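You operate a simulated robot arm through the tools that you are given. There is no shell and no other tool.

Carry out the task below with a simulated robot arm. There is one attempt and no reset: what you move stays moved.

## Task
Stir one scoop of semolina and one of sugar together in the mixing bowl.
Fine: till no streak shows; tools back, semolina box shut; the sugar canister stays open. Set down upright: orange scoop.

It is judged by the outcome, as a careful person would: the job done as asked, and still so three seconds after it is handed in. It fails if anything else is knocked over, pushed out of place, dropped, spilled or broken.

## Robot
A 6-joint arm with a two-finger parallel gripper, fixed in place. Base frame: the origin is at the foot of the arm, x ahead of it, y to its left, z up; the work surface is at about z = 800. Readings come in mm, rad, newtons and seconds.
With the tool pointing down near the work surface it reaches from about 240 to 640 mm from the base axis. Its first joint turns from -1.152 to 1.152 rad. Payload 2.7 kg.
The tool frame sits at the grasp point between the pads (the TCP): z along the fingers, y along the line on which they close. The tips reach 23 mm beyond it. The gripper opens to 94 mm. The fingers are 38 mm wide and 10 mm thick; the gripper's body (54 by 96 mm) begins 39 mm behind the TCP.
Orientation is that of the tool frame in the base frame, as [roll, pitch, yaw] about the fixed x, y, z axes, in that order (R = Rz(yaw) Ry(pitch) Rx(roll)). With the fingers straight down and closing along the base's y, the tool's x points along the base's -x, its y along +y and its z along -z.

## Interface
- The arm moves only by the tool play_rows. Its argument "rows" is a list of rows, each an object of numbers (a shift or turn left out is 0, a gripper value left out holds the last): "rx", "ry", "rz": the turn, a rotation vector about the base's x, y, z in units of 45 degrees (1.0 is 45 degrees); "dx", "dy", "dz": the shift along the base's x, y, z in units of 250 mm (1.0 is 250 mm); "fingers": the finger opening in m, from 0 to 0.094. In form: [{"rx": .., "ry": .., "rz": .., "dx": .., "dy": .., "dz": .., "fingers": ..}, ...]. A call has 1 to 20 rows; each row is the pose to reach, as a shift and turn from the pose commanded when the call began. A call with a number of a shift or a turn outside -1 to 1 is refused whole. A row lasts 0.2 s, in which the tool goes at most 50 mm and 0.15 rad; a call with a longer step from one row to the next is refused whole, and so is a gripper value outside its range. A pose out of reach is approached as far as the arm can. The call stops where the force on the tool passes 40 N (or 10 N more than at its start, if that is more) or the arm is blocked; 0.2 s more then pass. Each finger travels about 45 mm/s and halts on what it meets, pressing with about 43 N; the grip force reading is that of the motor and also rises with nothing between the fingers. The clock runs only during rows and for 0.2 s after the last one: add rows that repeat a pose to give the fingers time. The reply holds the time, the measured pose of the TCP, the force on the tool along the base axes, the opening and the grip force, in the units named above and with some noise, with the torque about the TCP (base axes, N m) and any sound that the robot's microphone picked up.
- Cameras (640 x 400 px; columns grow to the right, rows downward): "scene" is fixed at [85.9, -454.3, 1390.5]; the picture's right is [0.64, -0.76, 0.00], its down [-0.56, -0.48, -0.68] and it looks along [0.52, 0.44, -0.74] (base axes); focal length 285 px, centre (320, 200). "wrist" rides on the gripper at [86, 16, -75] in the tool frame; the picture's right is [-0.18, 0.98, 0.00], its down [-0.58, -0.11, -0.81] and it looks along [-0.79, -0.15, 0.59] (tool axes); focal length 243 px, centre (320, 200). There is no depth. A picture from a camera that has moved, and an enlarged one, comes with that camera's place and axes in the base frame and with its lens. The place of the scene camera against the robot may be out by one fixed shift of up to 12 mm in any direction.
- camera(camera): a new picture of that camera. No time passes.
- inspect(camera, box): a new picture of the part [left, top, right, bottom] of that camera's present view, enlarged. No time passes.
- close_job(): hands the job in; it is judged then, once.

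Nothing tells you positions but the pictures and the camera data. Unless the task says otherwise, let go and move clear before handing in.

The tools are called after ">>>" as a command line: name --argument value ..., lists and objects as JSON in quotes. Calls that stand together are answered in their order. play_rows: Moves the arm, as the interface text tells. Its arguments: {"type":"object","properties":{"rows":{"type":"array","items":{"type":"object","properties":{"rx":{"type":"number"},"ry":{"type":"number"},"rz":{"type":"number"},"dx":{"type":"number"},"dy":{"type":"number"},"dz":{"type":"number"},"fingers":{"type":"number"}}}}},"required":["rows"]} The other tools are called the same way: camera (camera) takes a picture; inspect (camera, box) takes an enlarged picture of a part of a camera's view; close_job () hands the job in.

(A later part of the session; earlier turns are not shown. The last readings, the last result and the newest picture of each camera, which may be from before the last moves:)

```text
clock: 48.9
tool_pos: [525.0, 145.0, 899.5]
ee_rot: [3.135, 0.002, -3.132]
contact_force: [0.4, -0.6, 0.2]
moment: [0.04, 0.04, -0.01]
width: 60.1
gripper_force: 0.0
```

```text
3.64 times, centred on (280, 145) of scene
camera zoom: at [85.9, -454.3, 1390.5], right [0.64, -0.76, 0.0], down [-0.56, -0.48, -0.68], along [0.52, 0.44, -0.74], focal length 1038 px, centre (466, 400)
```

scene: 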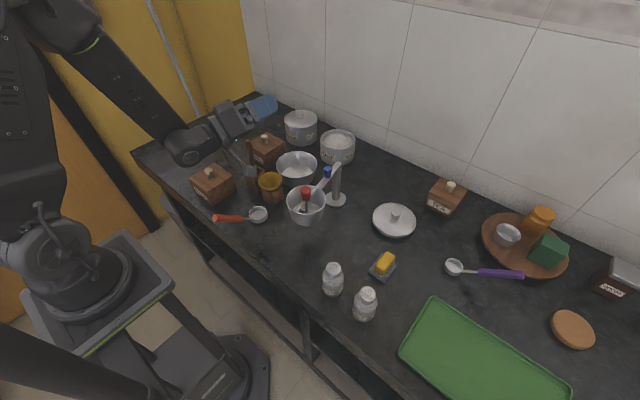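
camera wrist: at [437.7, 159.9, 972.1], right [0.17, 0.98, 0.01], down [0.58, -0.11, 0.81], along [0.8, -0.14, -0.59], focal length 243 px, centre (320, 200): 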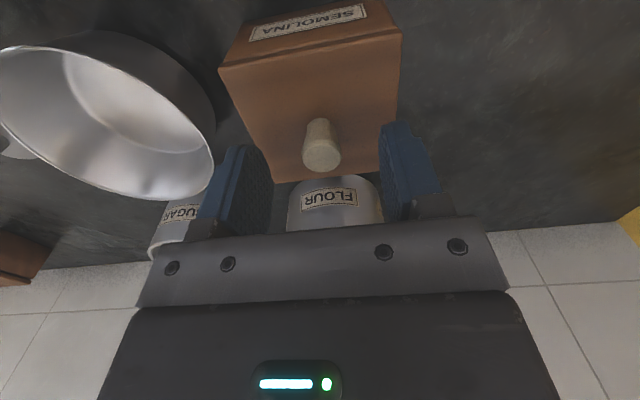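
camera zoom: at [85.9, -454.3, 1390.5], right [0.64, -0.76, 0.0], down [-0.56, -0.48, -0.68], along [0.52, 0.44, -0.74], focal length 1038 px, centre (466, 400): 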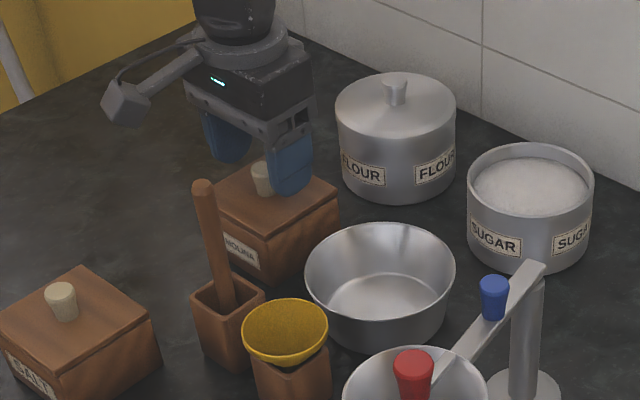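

The knob is centred between the fingers. I'll descend the last bit and close on it.

>>> play_rows --rows '[{"dz": -0.04}, {"dz": -0.074}, {"dz": -0.074}, {"dz": -0.074, "fingers": 0.01}, {"dz": -0.074, "fingers": 0.01}, {"dz": -0.074, "fingers": 0.01}, {"dz": -0.074, "fingers": 0.01}, {"dz": -0.074, "fingers": 0.01}]'

>>> camera --camera "wrist"

```text
clock: 50.7
tool_pos: [523.1, 145.9, 880.5]
ee_rot: [3.132, 0.001, -3.129]
contact_force: [-0.6, 17.5, -3.0]
moment: [-0.02, 0.06, 0.06]
width: 21.0
gripper_force: 45.0
```

```text
taken
camera wrist: at [436.7, 160.4, 954.9], right [0.17, 0.98, 0.01], down [0.58, -0.11, 0.81], along [0.8, -0.13, -0.59], focal length 243 px, centre (320, 200)
```

wrist: 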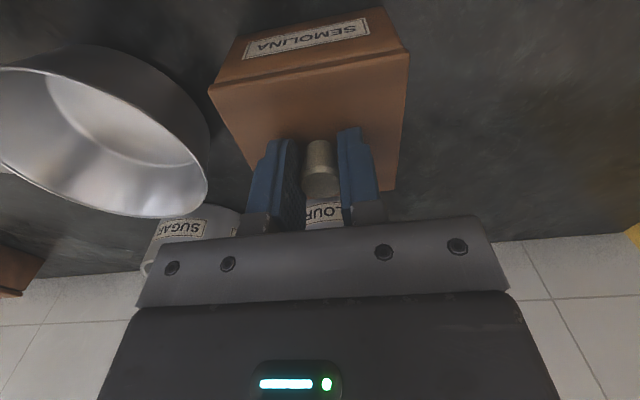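

I have the knob (21 mm) with some sideways load, so I'll ease over slightly and lift slowly, watching whether only the lid rises.

>>> play_rows --rows '[{"dy": 0.004}, {"dy": 0.006, "dz": 0.02}, {"dy": 0.006, "dz": 0.05}, {"dy": 0.006, "dz": 0.08}, {"dy": 0.006, "dz": 0.1}, {"dy": 0.006, "dz": 0.1}]'

>>> camera --camera "wrist"

>>> inspect --camera "scene" --box '[210, 90, 350, 200]'

```text
clock: 51.6
tool_pos: [518.9, 145.6, 888.7]
ee_rot: [3.14, -0.013, -3.135]
contact_force: [0.0, 1.3, -0.8]
moment: [-0.06, 0.13, 0.04]
width: 20.5
gripper_force: 44.4
stopped in row 4: the force on the tool passed its limit at 43 N (the readings are from after the stop); the commanded pose is now the measured one
```

```text
taken
camera wrist: at [433.7, 161.1, 962.1], right [0.18, 0.98, 0.0], down [0.59, -0.11, 0.8], along [0.79, -0.14, -0.6], focal length 243 px, centre (320, 200)
```

wrist: 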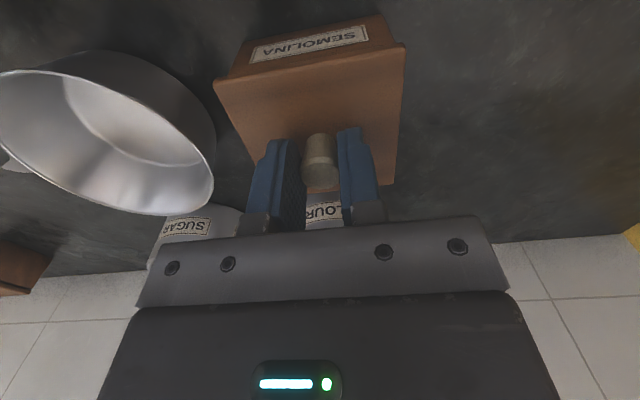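

```text
3.64 times, centred on (280, 145) of scene
camera zoom: at [85.9, -454.3, 1390.5], right [0.64, -0.76, 0.0], down [-0.56, -0.48, -0.68], along [0.52, 0.44, -0.74], focal length 1038 px, centre (466, 400)
```

zoom: 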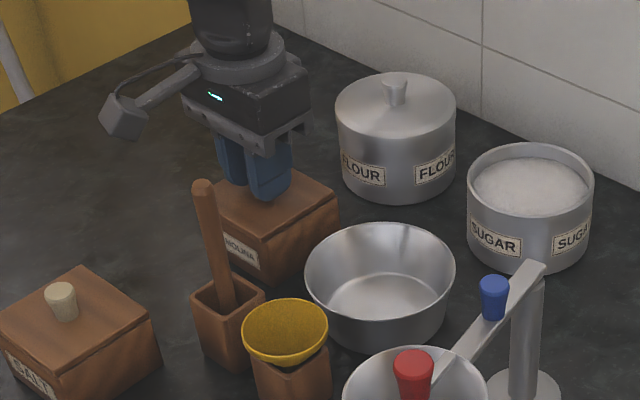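

>>> inspect --camera "wrist" --box '[200, 0, 420, 230]'

>>> inspect --camera "scene" --box '[245, 125, 310, 175]'

```text
1.74 times, centred on (310, 115) of wrist
camera zoom: at [433.7, 161.1, 962.1], right [0.18, 0.98, 0.0], down [0.59, -0.11, 0.8], along [0.79, -0.14, -0.6], focal length 422 px, centre (337, 348)
```

zoom: 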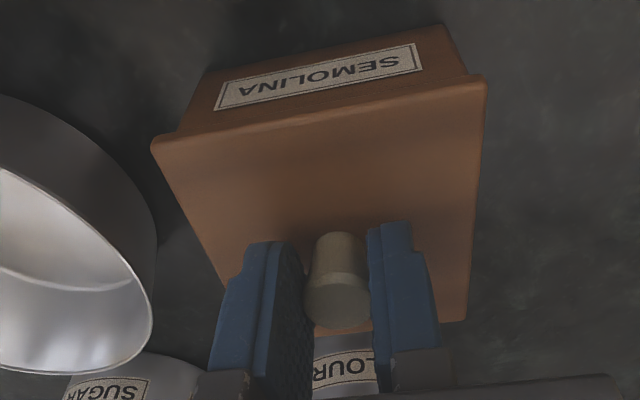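

```text
8.00 times, centred on (278, 150) of scene
camera zoom: at [85.9, -454.3, 1390.5], right [0.64, -0.76, 0.0], down [-0.56, -0.48, -0.68], along [0.52, 0.44, -0.74], focal length 2283 px, centre (660, 600)
```

zoom: 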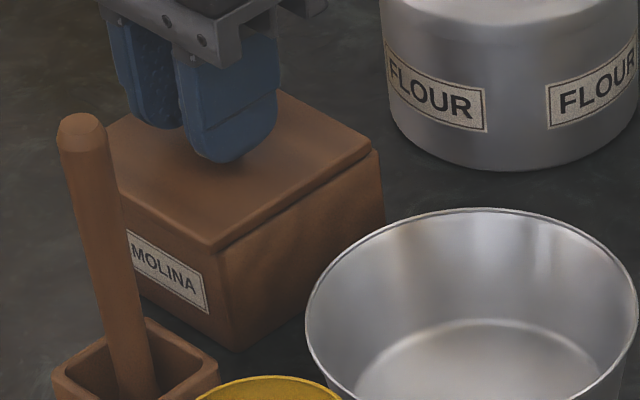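

The lid came free with a jerk (no load remains), rising a few mm with the gripper while the box stayed put. I'll continue lifting gently.

>>> play_rows --rows '[{"dz": 0.01}, {"dz": 0.03}, {"dz": 0.06}, {"dz": 0.1}, {"dz": 0.1}]'

>>> inspect --camera "scene" --box '[235, 105, 325, 175]'

>>> inspect --camera "wrist" --box '[180, 0, 460, 230]'

```text
clock: 52.8
tool_pos: [518.5, 143.2, 914.8]
ee_rot: [3.137, -0.011, -3.136]
contact_force: [0.5, -0.7, 0.7]
moment: [0.0, -0.04, 0.01]
width: 10.2
gripper_force: 0.1
```

```text
5.71 times, centred on (280, 140) of scene
camera zoom: at [85.9, -454.3, 1390.5], right [0.64, -0.76, 0.0], down [-0.56, -0.48, -0.68], along [0.52, 0.44, -0.74], focal length 1631 px, centre (549, 543)
```

zoom: 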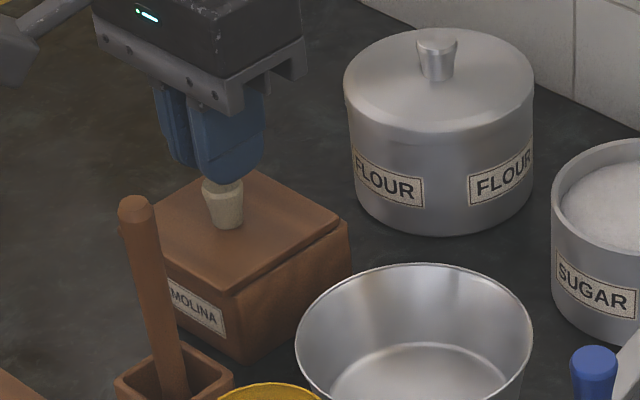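

```text
1.74 times, centred on (320, 115) of wrist
camera zoom: at [433.6, 159.6, 988.7], right [0.18, 0.98, 0.0], down [0.59, -0.11, 0.8], along [0.79, -0.14, -0.6], focal length 422 px, centre (320, 348)
```

zoom: 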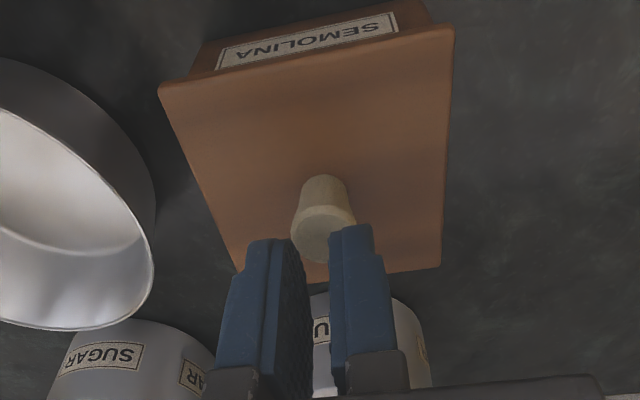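

The knob slipped: the lid stayed down but has slid about 4.5 mm toward the robot, which suggests a sliding lid rather than a lift-off one. I'll regrip the knob and pull gently toward −x to test.

>>> play_rows --rows '[{"fingers": 0.05}, {"fingers": 0.05, "dy": 0.012, "dx": 0.004}, {"dy": 0.012, "dx": 0.004, "dz": -0.07}, {"dy": 0.012, "dx": 0.004, "dz": -0.135}, {"dy": 0.012, "dx": 0.004, "dz": -0.135}, {"dy": 0.012, "dx": 0.004, "dz": -0.135, "fingers": 0.012}, {"dy": 0.012, "dx": 0.004, "dz": -0.135, "fingers": 0.012}, {"dy": 0.012, "dx": 0.004, "dz": -0.135, "fingers": 0.012}, {"dy": 0.012, "dx": 0.004, "dz": -0.135, "fingers": 0.012}]'

>>> inspect --camera "wrist" --box '[180, 0, 460, 230]'

```text
clock: 54.8
tool_pos: [521.0, 145.0, 880.4]
ee_rot: [3.139, -0.01, -3.135]
contact_force: [-0.5, -23.2, 20.2]
moment: [-0.09, -0.24, -0.12]
width: 20.8
gripper_force: 44.8
```

```text
1.74 times, centred on (320, 115) of wrist
camera zoom: at [435.7, 161.4, 955.4], right [0.18, 0.98, 0.0], down [0.59, -0.11, 0.8], along [0.79, -0.14, -0.6], focal length 422 px, centre (320, 348)
```

zoom: 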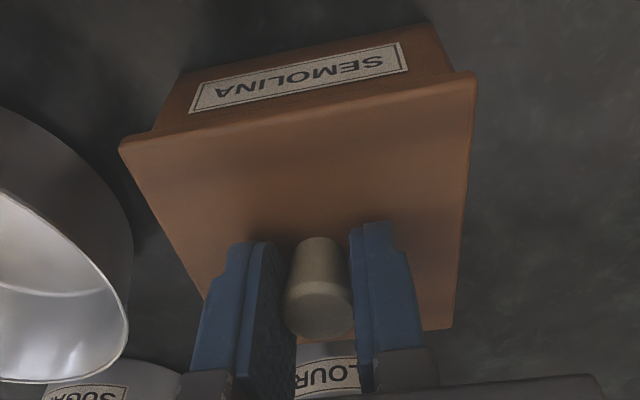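

>>> play_rows --rows '[{"dy": -0.006, "dz": 0.004}, {"dy": -0.006, "dz": 0.004}]'

>>> play_rows --rows '[{"dx": -0.01}, {"dx": -0.02}, {"dx": -0.03}, {"dx": -0.04}, {"dx": -0.04}]'

>>> inspect --camera "wrist" --box '[180, 0, 460, 230]'

>>> inspect --camera "scene" --box '[235, 105, 325, 175]'

```text
clock: 55.4
tool_pos: [519.7, 146.0, 879.7]
ee_rot: [3.138, -0.011, -3.133]
contact_force: [-0.5, -18.7, 16.5]
moment: [-0.11, -0.61, -0.12]
width: 20.9
gripper_force: 44.9
```

```text
clock: 56.6
tool_pos: [509.9, 144.7, 880.2]
ee_rot: [3.137, -0.012, -3.135]
contact_force: [0.7, -21.9, 19.3]
moment: [-0.02, -0.15, 0.23]
width: 21.0
gripper_force: 45.1
```

```text
1.74 times, centred on (320, 115) of wrist
camera zoom: at [425.0, 161.3, 955.4], right [0.18, 0.98, 0.0], down [0.59, -0.11, 0.8], along [0.79, -0.14, -0.6], focal length 422 px, centre (320, 348)
```

zoom: 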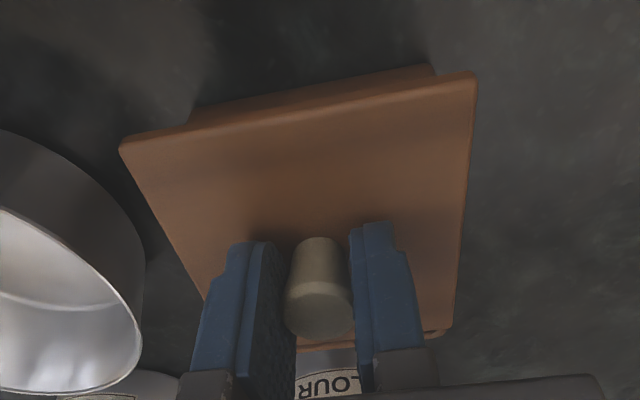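

```text
5.71 times, centred on (280, 140) of scene
camera zoom: at [85.6, -454.9, 1390.3], right [0.64, -0.76, 0.0], down [-0.56, -0.47, -0.68], along [0.52, 0.44, -0.74], focal length 1631 px, centre (549, 543)
```

zoom: 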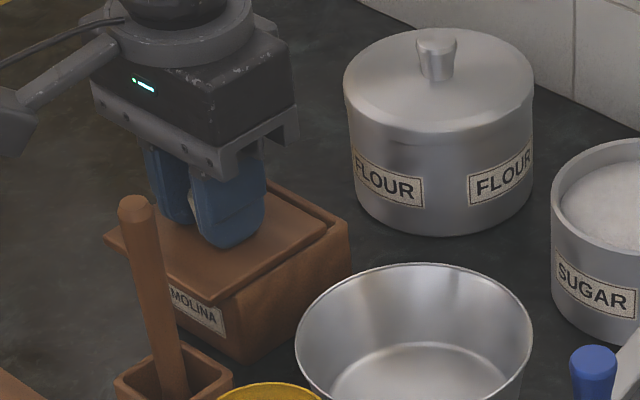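

The lid slides freely toward the robot, so it's a sliding lid. I'll keep sliding it, watching for the end stop.

>>> play_rows --rows '[{"dx": -0.03}, {"dx": -0.06}, {"dx": -0.09}, {"dx": -0.12}, {"dx": -0.15}, {"dx": -0.18}, {"dx": -0.2}, {"dx": -0.2}]'

>>> inspect --camera "scene" --box '[225, 105, 325, 185]'

>>> camera --camera "wrist"

```text
clock: 58.4
tool_pos: [460.3, 145.6, 882.0]
ee_rot: [3.138, -0.011, -3.134]
contact_force: [-0.2, -22.9, 32.5]
moment: [-0.22, 0.19, -0.07]
width: 20.9
gripper_force: 44.9
```

```text
5.00 times, centred on (275, 145) of scene
camera zoom: at [85.4, -455.0, 1390.3], right [0.64, -0.76, 0.0], down [-0.56, -0.47, -0.68], along [0.52, 0.44, -0.74], focal length 1427 px, centre (545, 475)
```

zoom: 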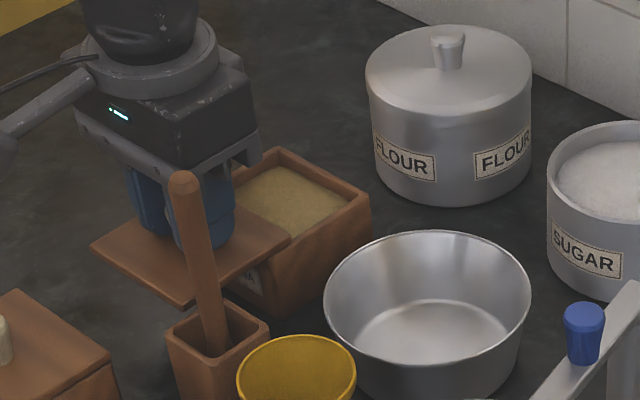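

```text
taken
camera wrist: at [375.4, 161.2, 955.2], right [0.18, 0.98, 0.0], down [0.59, -0.11, 0.8], along [0.79, -0.14, -0.6], focal length 243 px, centre (320, 200)
```

wrist: 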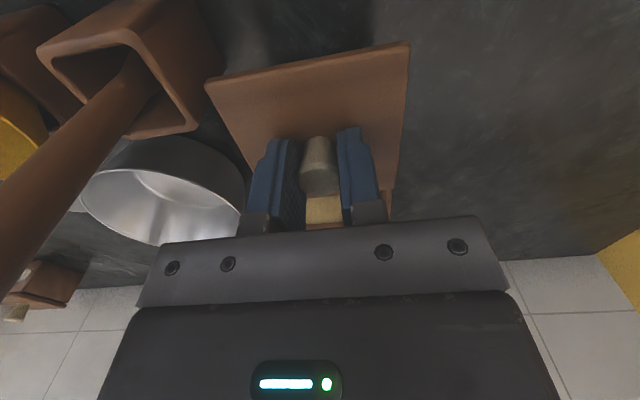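

The box is open with the lid slid about 65 mm and semolina visible. Before letting go, I'll check the lid is captured by its rails by unloading and tugging up a touch.

>>> play_rows --rows '[{"dz": 0.006, "dy": -0.004}, {"dz": 0.012, "dy": -0.004}, {"dz": 0.012, "dy": -0.004}]'

>>> play_rows --rows '[{"dz": 0.006}, {"dz": 0.012}, {"dz": 0.012}]'

```text
clock: 59.2
tool_pos: [458.1, 144.9, 881.3]
ee_rot: [3.138, -0.018, -3.132]
contact_force: [-0.2, -11.4, -6.9]
moment: [0.04, -1.44, 0.15]
width: 20.6
gripper_force: 44.8
```

```text
clock: 60.0
tool_pos: [457.3, 145.9, 883.0]
ee_rot: [3.14, -0.023, -3.133]
contact_force: [-0.5, -0.1, -34.3]
moment: [-0.01, 0.39, 0.0]
width: 20.5
gripper_force: 45.0
```

The lid resists being lifted, so it is held by rails and safe to release. I'll relax, open the fingers and rise to look into the box.

>>> play_rows --rows '[{"dz": -0.006}, {"dz": -0.008}, {"dz": -0.008, "fingers": 0.05}, {"dz": -0.008, "fingers": 0.05}, {"dz": -0.008, "fingers": 0.05}, {"dz": 0.1}, {"dz": 0.25}, {"dz": 0.42}, {"dz": 0.58}, {"dz": 0.6}]'

>>> camera --camera "wrist"

>>> inspect --camera "scene" --box '[225, 105, 325, 185]'

```text
clock: 62.2
tool_pos: [461.0, 144.5, 1036.8]
ee_rot: [3.137, -0.012, -3.133]
contact_force: [0.1, 0.1, 1.6]
moment: [0.02, 0.01, 0.01]
width: 50.0
gripper_force: 0.1
```

```text
taken
camera wrist: at [376.1, 160.1, 1111.3], right [0.18, 0.98, 0.0], down [0.59, -0.11, 0.8], along [0.79, -0.14, -0.6], focal length 243 px, centre (320, 200)
```

wrist: 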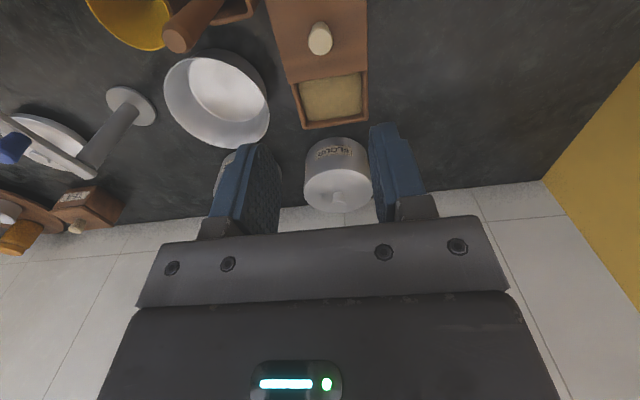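

```text
5.00 times, centred on (275, 145) of scene
camera zoom: at [85.9, -454.3, 1390.5], right [0.64, -0.76, 0.0], down [-0.56, -0.48, -0.68], along [0.52, 0.44, -0.74], focal length 1427 px, centre (545, 475)
```

zoom: 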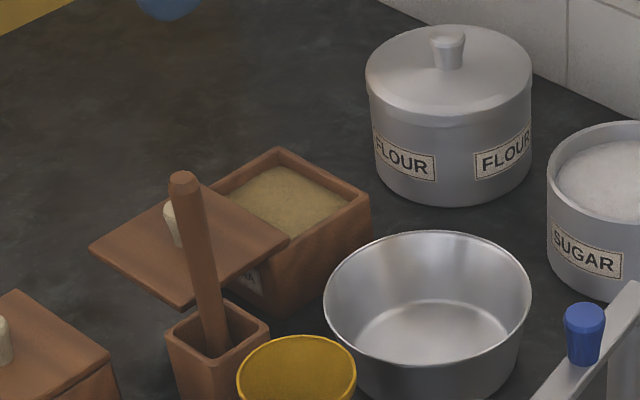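

>>> inspect --camera "wrist" --box '[250, 0, 390, 140]'

>>> inspect --camera "scene" --box '[250, 125, 310, 175]'

```text
2.86 times, centred on (320, 70) of wrist
camera zoom: at [376.1, 160.1, 1111.3], right [0.18, 0.98, 0.0], down [0.59, -0.11, 0.8], along [0.79, -0.14, -0.6], focal length 693 px, centre (320, 571)
```

zoom: 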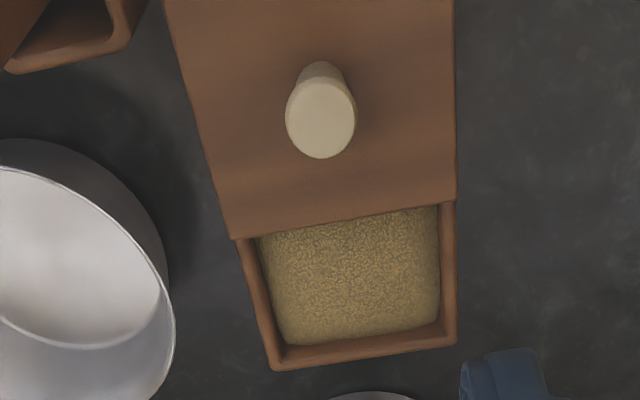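

```text
8.00 times, centred on (280, 150) of scene
camera zoom: at [85.9, -454.3, 1390.5], right [0.64, -0.76, 0.0], down [-0.56, -0.48, -0.68], along [0.52, 0.44, -0.74], focal length 2283 px, centre (640, 600)
```

zoom: 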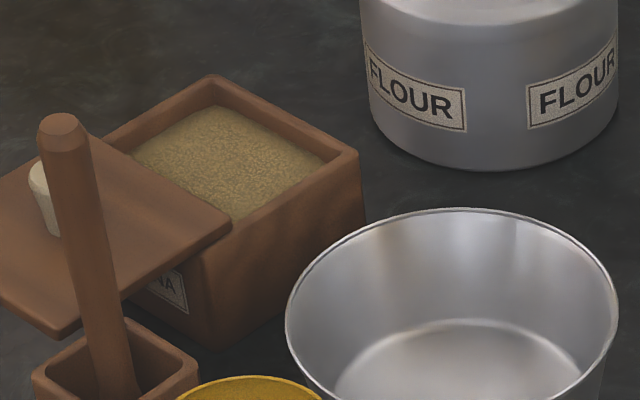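

The opening is about 58 × 70 mm with the semolina a little below the rim. Now I'll take another tilted view of the orange scoop from a different spot to fix its handle position for grasping.

>>> play_rows --rows '[{"dx": -0.085, "dy": -0.043, "ry": 0.16, "fingers": 0.06}, {"dx": -0.17, "dy": -0.086, "ry": 0.32}, {"dx": -0.255, "dy": -0.129, "ry": 0.48}, {"dx": -0.34, "dy": -0.172, "ry": 0.64, "dz": 0.02}, {"dx": -0.425, "dy": -0.215, "ry": 0.8, "dz": 0.02}, {"dx": -0.508, "dy": -0.258, "ry": 0.94, "dz": 0.02}, {"dx": -0.508, "dy": -0.258, "ry": 0.94, "dz": 0.02}]'

>>> camera --camera "wrist"

```text
clock: 63.8
tool_pos: [330.8, 80.9, 1041.8]
ee_rot: [3.129, -0.752, -3.132]
contact_force: [-0.4, -0.5, 0.3]
moment: [0.0, 0.01, -0.01]
width: 60.1
gripper_force: 0.0
```

```text
taken
camera wrist: at [320.1, 97.1, 1153.3], right [0.13, 0.98, -0.12], down [0.98, -0.11, 0.19], along [0.17, -0.14, -0.97], focal length 243 px, centre (320, 200)
```

wrist: 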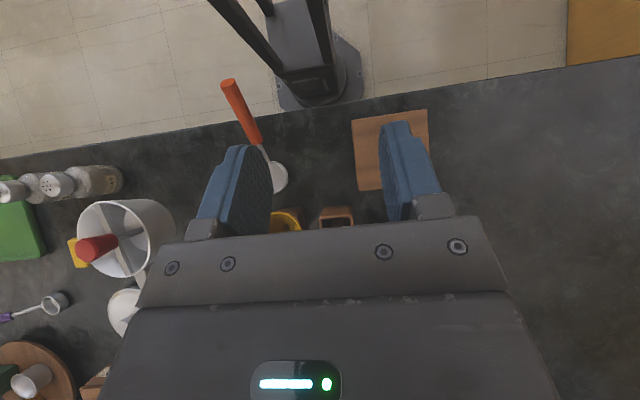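

>>> inspect --camera "wrist" --box '[200, 60, 320, 220]'

```text
2.50 times, centred on (260, 140) of wrist
camera zoom: at [320.1, 97.1, 1153.3], right [0.13, 0.98, -0.12], down [0.98, -0.11, 0.19], along [0.17, -0.14, -0.97], focal length 606 px, centre (470, 350)
```

zoom: 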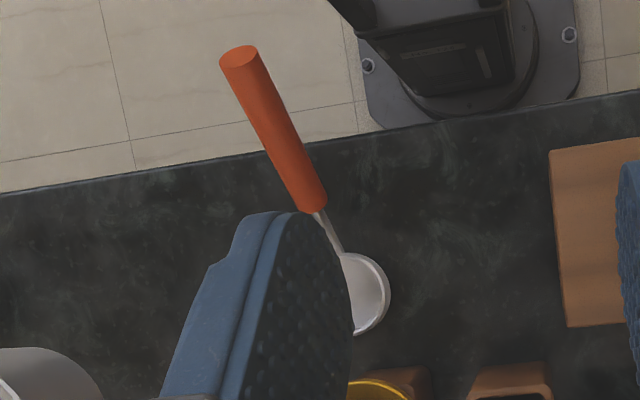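

The scoop's handle runs from about (290,-20,839) to (231,-20,894), with the cup at (340,-20). I'll go upright above the handle and descend to grip it near its upper end.

>>> play_rows --rows '[{"ry": -0.16, "dx": -0.04, "dy": -0.06}, {"ry": -0.32, "dx": -0.09, "dy": -0.12}, {"ry": -0.48, "dx": -0.14, "dy": -0.2}, {"ry": -0.64, "dx": -0.19, "dy": -0.28}, {"ry": -0.8, "dx": -0.24, "dy": -0.36}, {"ry": -0.957, "dx": -0.3, "dy": -0.403}, {"ry": -0.957, "dx": -0.301, "dy": -0.403, "dz": -0.1}, {"ry": -0.957, "dx": -0.301, "dy": -0.403, "dz": -0.16}, {"ry": -0.957, "dx": -0.301, "dy": -0.403, "dz": -0.16}]'

>>> camera --camera "scene"

```text
clock: 65.8
tool_pos: [258.3, -19.3, 1000.4]
ee_rot: [3.138, 0.001, -3.134]
contact_force: [0.0, -0.9, 0.4]
moment: [0.0, 0.0, 0.0]
width: 60.1
gripper_force: 0.1
```

```text
taken
```

scene: 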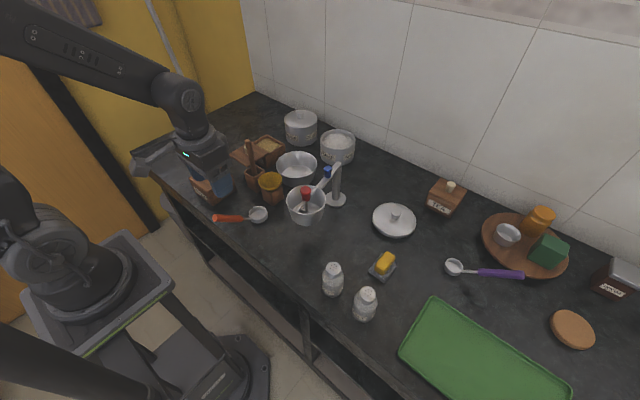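

I'm above the handle. Descending to grip height and closing.

>>> play_rows --rows '[{"dx": -0.009, "dz": -0.12}, {"dx": -0.009, "dz": -0.25}, {"dx": -0.009, "dz": -0.38}, {"dx": -0.009, "dz": -0.46}, {"dx": -0.009, "dz": -0.51}, {"dx": -0.009, "dz": -0.51}]'

>>> inspect --camera "scene" --box '[180, 150, 280, 230]'

```text
clock: 67.2
tool_pos: [255.1, -19.7, 872.7]
ee_rot: [3.138, 0.001, -3.135]
contact_force: [0.1, -0.6, 0.1]
moment: [-0.01, -0.03, 0.02]
width: 59.8
gripper_force: 0.1
```

```text
5.00 times, centred on (230, 190) of scene
camera zoom: at [85.9, -454.3, 1390.5], right [0.64, -0.76, 0.0], down [-0.56, -0.48, -0.68], along [0.52, 0.44, -0.74], focal length 1427 px, centre (770, 250)
```

zoom: 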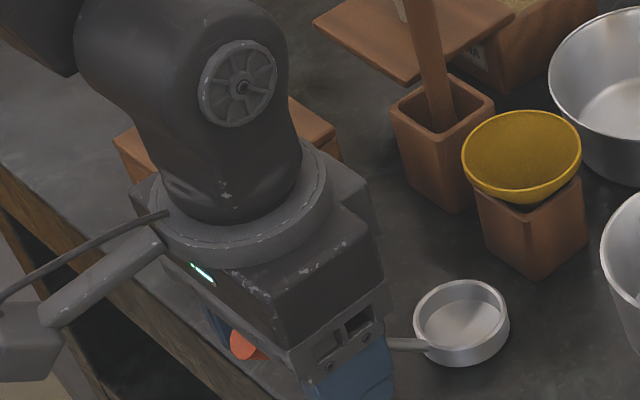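

>>> play_rows --rows '[{"fingers": 0.012}, {"fingers": 0.012}, {"fingers": 0.012}, {"fingers": 0.012}, {"fingers": 0.012}]'

>>> inspect --camera "scene" --box '[180, 150, 280, 230]'

```text
clock: 68.4
tool_pos: [255.7, -18.8, 873.3]
ee_rot: [3.139, -0.001, -3.134]
contact_force: [0.2, -0.1, 0.0]
moment: [0.02, 0.02, -0.05]
width: 16.2
gripper_force: 42.6
```

```text
5.00 times, centred on (230, 190) of scene
camera zoom: at [85.9, -454.3, 1390.5], right [0.64, -0.76, 0.0], down [-0.56, -0.48, -0.68], along [0.52, 0.44, -0.74], focal length 1427 px, centre (770, 250)
```

zoom: 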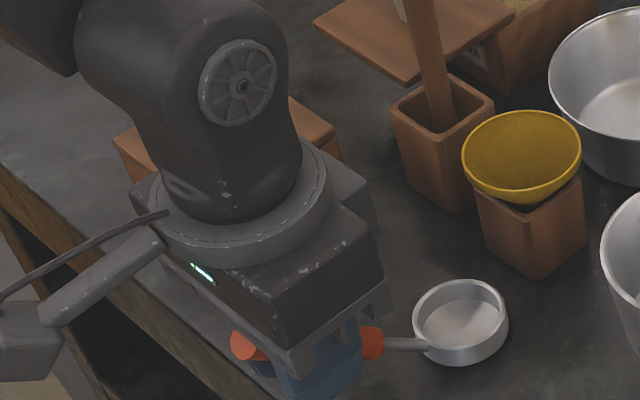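

The handle is gripped at 16 mm. I'll lift slowly and check the scoop stays level.

>>> play_rows --rows '[{"dz": 0.02}, {"dz": 0.06}, {"dz": 0.15}, {"dz": 0.3}, {"dz": 0.45}, {"dz": 0.6}, {"dz": 0.69}, {"dz": 0.69}]'

>>> inspect --camera "scene" --box '[180, 90, 300, 200]'

>>> camera --camera "wrist"

```text
clock: 70.2
tool_pos: [255.9, -20.9, 1047.7]
ee_rot: [3.137, 0.0, -3.134]
contact_force: [0.5, 0.1, -1.0]
moment: [0.0, 0.09, 0.0]
width: 16.1
gripper_force: 43.0
```

```text
3.64 times, centred on (240, 145) of scene
camera zoom: at [85.9, -454.3, 1390.5], right [0.64, -0.76, 0.0], down [-0.56, -0.48, -0.68], along [0.52, 0.44, -0.74], focal length 1038 px, centre (611, 400)
```

zoom: 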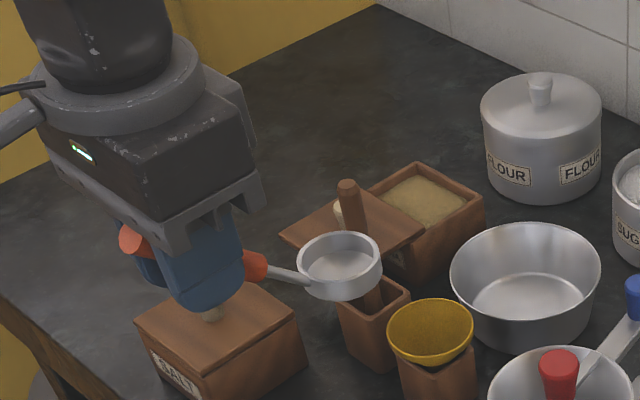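

```text
taken
camera wrist: at [169.5, -4.2, 1120.1], right [0.18, 0.98, 0.0], down [0.58, -0.11, 0.81], along [0.79, -0.14, -0.59], focal length 243 px, centre (320, 200)
```

wrist: 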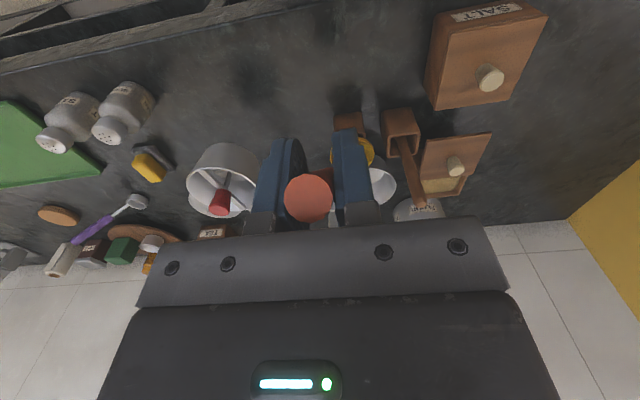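

The scoop is steady and level. I'll carry it to the free area on the left, turning it so that its cup points toward the bowl.

>>> play_rows --rows '[{"dx": 0.04, "dy": 0.12, "dz": 0.05, "rz": -0.1}, {"dx": 0.09, "dy": 0.27, "dz": 0.05, "rz": -0.22}, {"dx": 0.14, "dy": 0.42, "dz": 0.05, "rz": -0.34}, {"dx": 0.19, "dy": 0.57, "dz": 0.05, "rz": -0.46}, {"dx": 0.24, "dy": 0.72, "dz": 0.05, "rz": -0.58}, {"dx": 0.296, "dy": 0.86, "dz": 0.05, "rz": -0.7}, {"dx": 0.296, "dy": 0.884, "dz": 0.05, "rz": -0.7}]'

>>> play_rows --rows '[{"dx": 0.06, "dy": 0.09, "rz": -0.12}, {"dx": 0.12, "dy": 0.18, "rz": -0.25}, {"dx": 0.18, "dy": 0.27, "rz": -0.38}, {"dx": 0.24, "dy": 0.36, "rz": -0.51}, {"dx": 0.3, "dy": 0.44, "rz": -0.633}, {"dx": 0.312, "dy": 0.452, "rz": -0.633}, {"dx": 0.312, "dy": 0.452, "rz": -0.633}]'

>>> camera --camera "wrist"

>>> camera --camera "scene"

```text
clock: 71.8
tool_pos: [330.7, 201.9, 1057.4]
ee_rot: [3.138, 0.0, 2.599]
contact_force: [-0.4, 0.0, -0.7]
moment: [0.06, 0.08, 0.01]
width: 16.5
gripper_force: 43.3
```

```text
clock: 73.4
tool_pos: [407.4, 314.7, 1058.1]
ee_rot: [3.137, 0.001, 2.102]
contact_force: [0.6, 0.6, -1.0]
moment: [0.02, 0.03, 0.01]
width: 16.2
gripper_force: 43.4
```

```text
taken
camera wrist: at [377.7, 398.3, 1131.6], right [0.94, 0.34, 0.0], down [0.2, -0.56, 0.81], along [0.28, -0.76, -0.59], focal length 243 px, centre (320, 200)
```

wrist: 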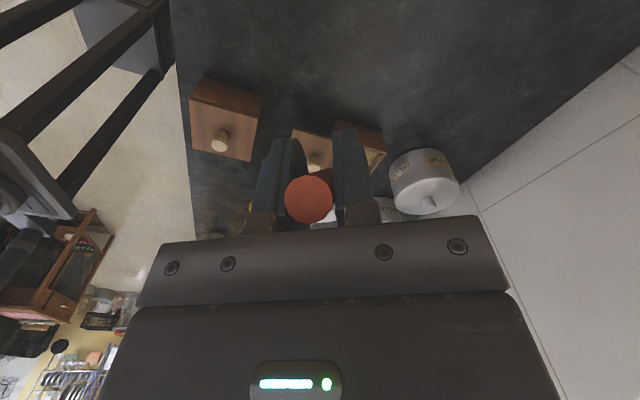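

```text
taken
```

scene: 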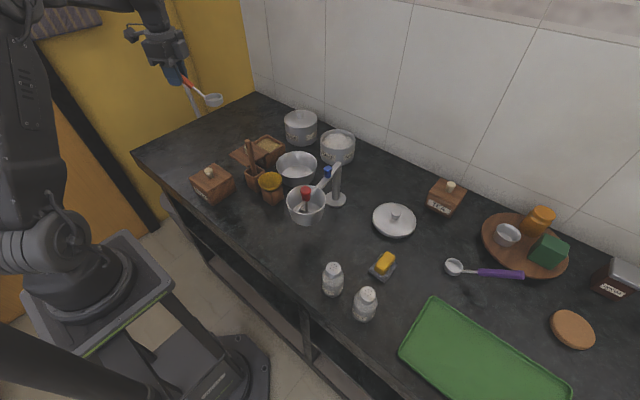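

I'm above clear counter with the cup near (450,242). I'll lower it until just above contact.

>>> play_rows --rows '[{"dz": -0.15}, {"dz": -0.31}, {"dz": -0.47}, {"dz": -0.6}, {"dz": -0.68}, {"dz": -0.71}, {"dz": -0.71}]'

>>> inspect --camera "scene" --box '[160, 60, 280, 150]'

```text
clock: 75.0
tool_pos: [407.0, 314.8, 881.7]
ee_rot: [3.137, 0.0, 2.103]
contact_force: [0.3, 0.3, -0.8]
moment: [0.05, 0.07, 0.04]
width: 15.9
gripper_force: 43.4
```

```text
4.44 times, centred on (220, 105) of scene
camera zoom: at [85.9, -454.3, 1390.5], right [0.64, -0.76, 0.0], down [-0.56, -0.48, -0.68], along [0.52, 0.44, -0.74], focal length 1269 px, centre (764, 622)
```

zoom: 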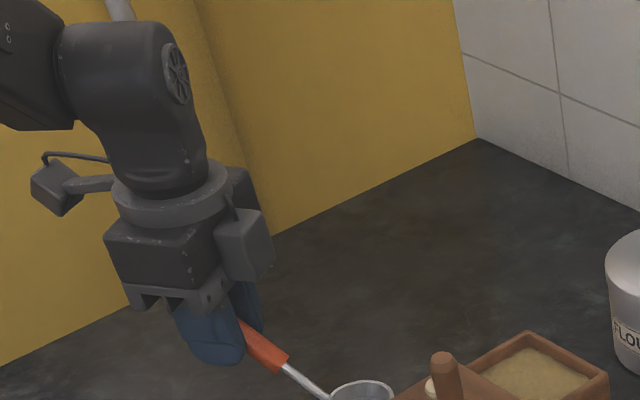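

>>> play_rows --rows '[{"dz": -0.008}, {"dz": -0.016}, {"dz": -0.024}, {"dz": -0.03}, {"dz": -0.03}]'

>>> play_rows --rows '[{"dz": -0.003}, {"dz": -0.006}, {"dz": -0.006}]'

```text
clock: 76.2
tool_pos: [408.3, 313.8, 872.7]
ee_rot: [3.137, 0.0, 2.104]
contact_force: [0.6, 0.2, -1.1]
moment: [0.05, 0.02, 0.02]
width: 16.3
gripper_force: 43.0
```

```text
clock: 77.0
tool_pos: [407.2, 313.5, 872.4]
ee_rot: [3.137, 0.0, 2.103]
contact_force: [-3.9, -1.4, 9.3]
moment: [-0.8, -0.13, -0.28]
width: 16.5
gripper_force: 42.7
```

The cup is on the counter (light contact). I'll relax half a millimetre, open the fingers and rise.

>>> play_rows --rows '[{"dz": 0.003}, {"dz": 0.003, "fingers": 0.03}, {"dz": 0.003, "fingers": 0.06}, {"dz": 0.003, "fingers": 0.06}, {"dz": 0.003, "fingers": 0.06}]'

>>> play_rows --rows '[{"dz": 0.1}, {"dz": 0.25}, {"dz": 0.4}, {"dz": 0.5}, {"dz": 0.5}]'

>>> inspect --camera "scene" --box '[160, 60, 300, 180]'

>>> camera --camera "wrist"

```text
clock: 78.2
tool_pos: [407.8, 314.1, 872.2]
ee_rot: [3.138, 0.0, 2.103]
contact_force: [-0.1, 0.1, -0.2]
moment: [0.02, -0.01, -0.01]
width: 60.2
gripper_force: 0.1
```

```text
clock: 79.4
tool_pos: [408.0, 314.6, 997.4]
ee_rot: [3.138, 0.001, 2.103]
contact_force: [0.0, -0.4, -0.4]
moment: [0.02, 0.01, -0.02]
width: 59.9
gripper_force: 0.0
```

```text
3.33 times, centred on (230, 120) of scene
camera zoom: at [85.9, -454.3, 1390.5], right [0.64, -0.76, 0.0], down [-0.56, -0.48, -0.68], along [0.52, 0.44, -0.74], focal length 951 px, centre (620, 467)
```

zoom: 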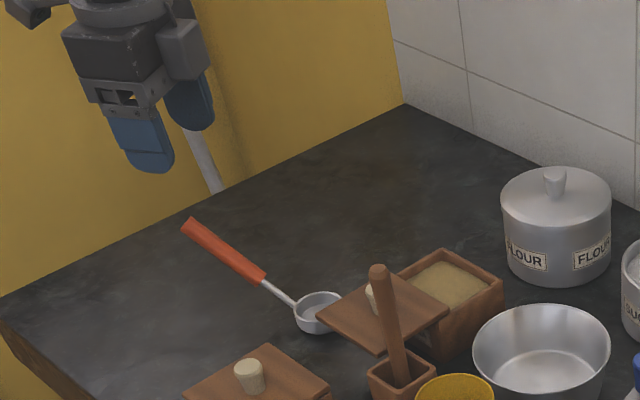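

```text
taken
camera wrist: at [376.6, 397.9, 1070.1], right [0.94, 0.34, 0.0], down [0.2, -0.56, 0.81], along [0.28, -0.76, -0.59], focal length 243 px, centre (320, 200)
```

wrist: 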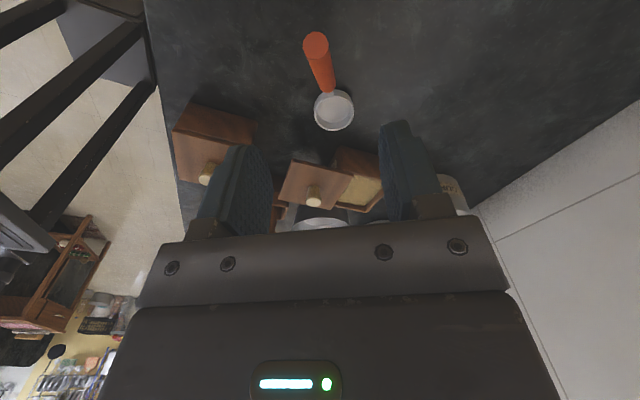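

The scoop now stands upright at the left. I'll tilt the tool to line up with the handle's slope, still well above it, and check the pose is reachable.

>>> play_rows --rows '[{"rx": -0.15, "ry": -0.089, "dz": 0.03}, {"rx": -0.3, "ry": -0.178, "dz": 0.06}, {"rx": -0.45, "ry": -0.267, "dz": 0.06}, {"rx": -0.6, "ry": -0.356, "dz": 0.06}, {"rx": -0.75, "ry": -0.445, "dz": 0.06}, {"rx": -0.91, "ry": -0.534, "dz": 0.06}, {"rx": -0.91, "ry": -0.534, "dz": 0.06}]'

>>> camera --camera "scene"

>>> camera --camera "wrist"

```text
clock: 81.0
tool_pos: [408.5, 313.8, 1011.6]
ee_rot: [3.14, 0.831, 2.103]
contact_force: [0.2, 0.6, -0.2]
moment: [-0.02, 0.03, 0.03]
width: 59.8
gripper_force: 0.1
```

```text
taken
```

scene: 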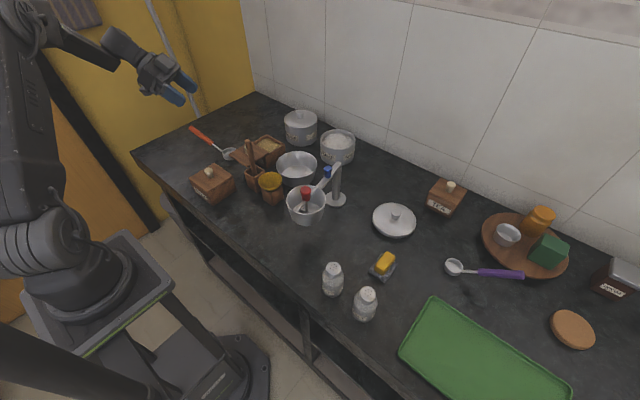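

```text
taken
camera wrist: at [364.5, 421.0, 997.9], right [0.91, 0.39, 0.14], down [-0.2, 0.12, 0.97], along [0.37, -0.91, 0.19], focal length 243 px, centre (320, 200)
```

wrist: 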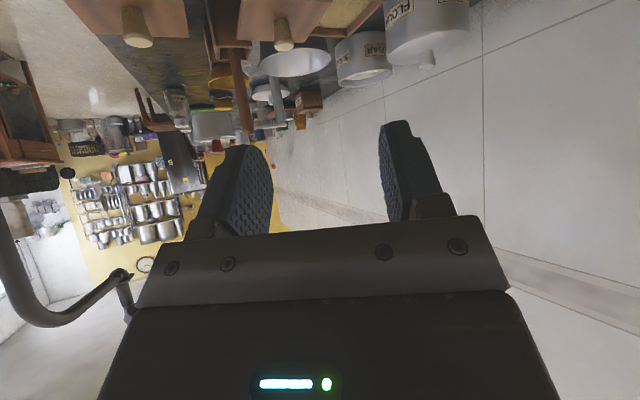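

The tilt is reachable. Before gripping, I'll rehearse the pour in free air above the bowl to find a workable roll direction.

>>> play_rows --rows '[{"dx": 0.04, "dy": -0.1, "dz": 0.1}, {"dx": 0.08, "dy": -0.26, "dz": 0.19}, {"dx": 0.12, "dy": -0.43, "dz": 0.19}, {"dx": 0.16, "dy": -0.6, "dz": 0.19}, {"dx": 0.2, "dy": -0.77, "dz": 0.19}, {"dx": 0.24, "dy": -0.908, "dz": 0.19}, {"dx": 0.24, "dy": -0.908, "dz": 0.19}]'

```text
clock: 82.6
tool_pos: [465.6, 87.1, 1060.4]
ee_rot: [3.138, 0.829, 2.102]
contact_force: [-1.5, -0.6, 0.0]
moment: [-0.05, -0.01, 0.03]
width: 60.2
gripper_force: 0.1
```

>>> play_rows --rows '[{"rx": -0.062, "ry": 0.106, "rz": 0.1125}, {"rx": -0.124, "ry": 0.212, "rz": 0.225}, {"rx": -0.1865, "ry": 0.318, "rz": 0.3375}, {"rx": -0.249, "ry": 0.424, "rz": 0.45}, {"rx": -0.311, "ry": 0.53, "rz": 0.5625}, {"rx": -0.373, "ry": 0.636, "rz": 0.675}, {"rx": -0.373, "ry": 0.636, "rz": 0.675}]'

>>> play_rows --rows '[{"rx": -0.062, "ry": 0.106, "rz": 0.1125}, {"rx": -0.124, "ry": 0.212, "rz": 0.225}, {"rx": -0.1865, "ry": 0.318, "rz": 0.3375}, {"rx": -0.249, "ry": 0.424, "rz": 0.45}, {"rx": -0.311, "ry": 0.53, "rz": 0.5625}, {"rx": -0.373, "ry": 0.636, "rz": 0.675}, {"rx": -0.373, "ry": 0.636, "rz": 0.675}]'

>>> play_rows --rows '[{"rx": -0.062, "ry": 0.106, "rz": 0.1125}, {"rx": -0.124, "ry": 0.212, "rz": 0.225}, {"rx": -0.1865, "ry": 0.318, "rz": 0.3375}, {"rx": -0.249, "ry": 0.424, "rz": 0.45}, {"rx": -0.311, "ry": 0.53, "rz": 0.5625}, {"rx": -0.373, "ry": 0.636, "rz": 0.675}, {"rx": -0.373, "ry": 0.636, "rz": 0.675}]'

>>> play_rows --rows '[{"rx": -0.062, "ry": 0.106, "rz": 0.1125}, {"rx": -0.124, "ry": 0.212, "rz": 0.225}, {"rx": -0.1865, "ry": 0.318, "rz": 0.3375}, {"rx": -0.249, "ry": 0.424, "rz": 0.45}, {"rx": -0.311, "ry": 0.53, "rz": 0.5625}, {"rx": -0.373, "ry": 0.636, "rz": 0.675}, {"rx": -0.373, "ry": 0.636, "rz": 0.675}]'

```text
clock: 84.2
tool_pos: [468.1, 87.5, 1059.9]
ee_rot: [-2.487, 0.547, 3.081]
contact_force: [-0.1, -0.5, 0.2]
moment: [0.01, 0.0, 0.02]
width: 60.0
gripper_force: 0.1
```

```text
clock: 85.8
tool_pos: [467.8, 87.5, 1059.8]
ee_rot: [-2.315, -0.002, -2.61]
contact_force: [-0.2, 0.6, 0.5]
moment: [0.02, -0.01, -0.01]
width: 60.0
gripper_force: 0.1
```

```text
clock: 87.4
tool_pos: [466.4, 87.3, 1061.6]
ee_rot: [-2.489, -0.549, -2.016]
contact_force: [0.4, -0.5, -0.3]
moment: [-0.01, -0.01, -0.02]
width: 59.8
gripper_force: 0.1
```

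```text
clock: 89.0
tool_pos: [465.7, 87.2, 1060.5]
ee_rot: [3.136, -0.829, -1.036]
contact_force: [-0.3, -0.5, 0.5]
moment: [0.03, -0.01, 0.01]
width: 59.8
gripper_force: 0.0
```

The full roll works cleanly. I'll test raising the tool further toward horizontal from here.

>>> play_rows --rows '[{"rx": -0.144, "ry": -0.084}, {"rx": -0.287, "ry": -0.168}, {"rx": -0.431, "ry": -0.253}, {"rx": -0.575, "ry": -0.337}, {"rx": -0.575, "ry": -0.337}]'

>>> camera --camera "scene"

```text
clock: 90.2
tool_pos: [465.5, 86.8, 1060.0]
ee_rot: [3.137, -1.354, -1.039]
contact_force: [-0.3, -0.6, -0.7]
moment: [-0.01, 0.04, -0.01]
width: 59.9
gripper_force: 0.1
```

```text
taken
```

scene: 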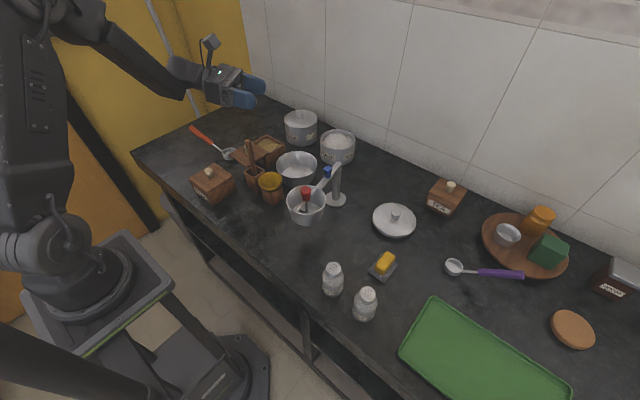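

The rehearsed pour pose is reachable. I'll undo the pitch and roll, then go back above the scoop.

>>> play_rows --rows '[{"rx": 0.144, "ry": 0.084}, {"rx": 0.287, "ry": 0.168}, {"rx": 0.431, "ry": 0.253}, {"rx": 0.575, "ry": 0.337}, {"rx": 0.575, "ry": 0.337}]'

>>> play_rows --rows '[{"rx": 0.062, "ry": -0.106, "rz": -0.1125}, {"rx": 0.124, "ry": -0.212, "rz": -0.225}, {"rx": 0.1865, "ry": -0.318, "rz": -0.3375}, {"rx": 0.249, "ry": -0.424, "rz": -0.45}, {"rx": 0.311, "ry": -0.53, "rz": -0.5625}, {"rx": 0.373, "ry": -0.636, "rz": -0.675}, {"rx": 0.373, "ry": -0.636, "rz": -0.675}]'

>>> play_rows --rows '[{"rx": 0.062, "ry": -0.106, "rz": -0.1125}, {"rx": 0.124, "ry": -0.212, "rz": -0.225}, {"rx": 0.1865, "ry": -0.318, "rz": -0.3375}, {"rx": 0.249, "ry": -0.424, "rz": -0.45}, {"rx": 0.311, "ry": -0.53, "rz": -0.5625}, {"rx": 0.373, "ry": -0.636, "rz": -0.675}, {"rx": 0.373, "ry": -0.636, "rz": -0.675}]'

>>> play_rows --rows '[{"rx": 0.062, "ry": -0.106, "rz": -0.1125}, {"rx": 0.124, "ry": -0.212, "rz": -0.225}, {"rx": 0.1865, "ry": -0.318, "rz": -0.3375}, {"rx": 0.249, "ry": -0.424, "rz": -0.45}, {"rx": 0.311, "ry": -0.53, "rz": -0.5625}, {"rx": 0.373, "ry": -0.636, "rz": -0.675}, {"rx": 0.373, "ry": -0.636, "rz": -0.675}]'

>>> play_rows --rows '[{"rx": 0.062, "ry": -0.106, "rz": -0.1125}, {"rx": 0.124, "ry": -0.212, "rz": -0.225}, {"rx": 0.1865, "ry": -0.318, "rz": -0.3375}, {"rx": 0.249, "ry": -0.424, "rz": -0.45}, {"rx": 0.311, "ry": -0.53, "rz": -0.5625}, {"rx": 0.373, "ry": -0.636, "rz": -0.675}, {"rx": 0.373, "ry": -0.636, "rz": -0.675}]'

```text
clock: 91.4
tool_pos: [467.7, 86.5, 1060.1]
ee_rot: [3.139, -0.827, -1.04]
contact_force: [0.4, -0.4, 0.6]
moment: [-0.02, 0.0, 0.02]
width: 59.9
gripper_force: 0.1
```

```text
clock: 93.0
tool_pos: [467.5, 87.7, 1059.8]
ee_rot: [-2.485, -0.547, -2.019]
contact_force: [-0.7, -0.3, 0.3]
moment: [0.03, 0.03, 0.01]
width: 60.0
gripper_force: 0.0
```

```text
clock: 94.6
tool_pos: [467.8, 87.3, 1059.5]
ee_rot: [-2.316, 0.0, -2.613]
contact_force: [0.0, 0.2, 0.8]
moment: [-0.02, 0.01, -0.01]
width: 60.0
gripper_force: 0.1
```

```text
clock: 96.2
tool_pos: [467.9, 87.3, 1061.4]
ee_rot: [-2.491, 0.549, 3.077]
contact_force: [0.2, 0.5, 0.5]
moment: [0.0, 0.01, 0.0]
width: 59.9
gripper_force: 0.1
```

```text
clock: 97.8
tool_pos: [468.0, 88.4, 1060.2]
ee_rot: [3.137, 0.83, 2.101]
contact_force: [-0.8, 0.8, 0.1]
moment: [0.01, 0.03, -0.01]
width: 59.8
gripper_force: 0.1
```

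>>> play_rows --rows '[{"dx": -0.04, "dy": 0.15}, {"dx": -0.08, "dy": 0.3}, {"dx": -0.12, "dy": 0.46}, {"dx": -0.16, "dy": 0.62}, {"dx": -0.2, "dy": 0.77}, {"dx": -0.24, "dy": 0.905}, {"dx": -0.24, "dy": 0.905, "dz": -0.16}, {"dx": -0.24, "dy": 0.905, "dz": -0.32}, {"dx": -0.24, "dy": 0.905, "dz": -0.46}, {"dx": -0.24, "dy": 0.905, "dz": -0.46}]'

>>> inspect --camera "scene" --box '[150, 60, 260, 160]'

```text
clock: 100.0
tool_pos: [408.2, 311.9, 945.8]
ee_rot: [3.14, 0.829, 2.103]
contact_force: [-0.5, -0.1, -0.8]
moment: [0.02, -0.02, 0.01]
width: 60.1
gripper_force: 0.0
```

```text
4.00 times, centred on (205, 110) of scene
camera zoom: at [85.9, -454.3, 1390.5], right [0.64, -0.76, 0.0], down [-0.56, -0.48, -0.68], along [0.52, 0.44, -0.74], focal length 1142 px, centre (780, 560)
```

zoom: 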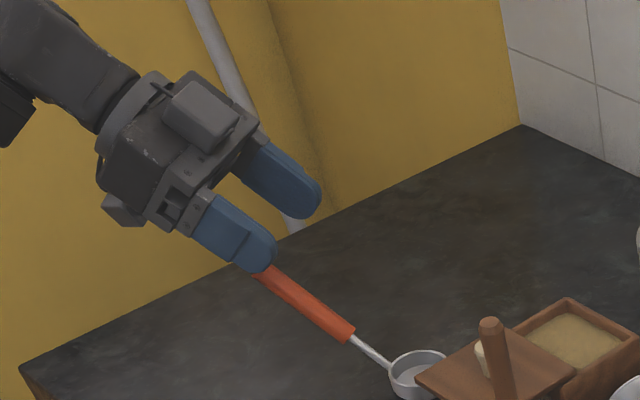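

>>> play_rows --rows '[{"dy": 0.008, "dz": -0.1}, {"dy": 0.008, "dz": -0.2}, {"dy": 0.008, "dz": -0.26}, {"dy": 0.008, "dz": -0.294}, {"dy": 0.008, "dz": -0.294}]'

>>> inspect --camera "scene" --box '[150, 60, 260, 160]'

>>> camera --camera "wrist"

```text
clock: 101.2
tool_pos: [408.4, 314.1, 872.1]
ee_rot: [3.139, 0.829, 2.103]
contact_force: [0.4, -1.2, 0.8]
moment: [0.02, -0.01, 0.03]
width: 60.1
gripper_force: 0.0
```

```text
4.00 times, centred on (205, 110) of scene
camera zoom: at [85.9, -454.3, 1390.5], right [0.64, -0.76, 0.0], down [-0.56, -0.48, -0.68], along [0.52, 0.44, -0.74], focal length 1142 px, centre (780, 560)
```

zoom: 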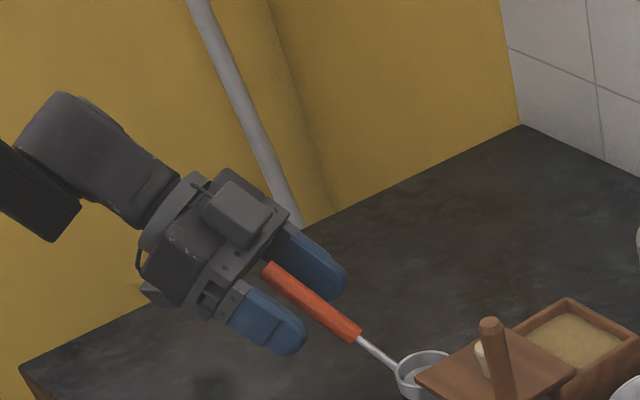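

```text
taken
camera wrist: at [364.8, 421.5, 857.3], right [0.91, 0.39, 0.14], down [-0.2, 0.12, 0.97], along [0.37, -0.91, 0.18], focal length 243 px, centre (320, 200)
```

wrist: 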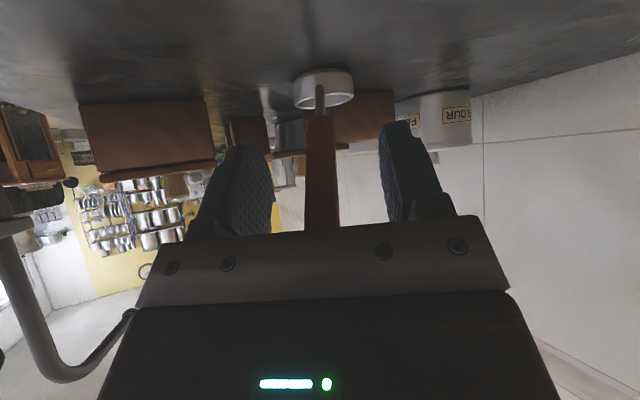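

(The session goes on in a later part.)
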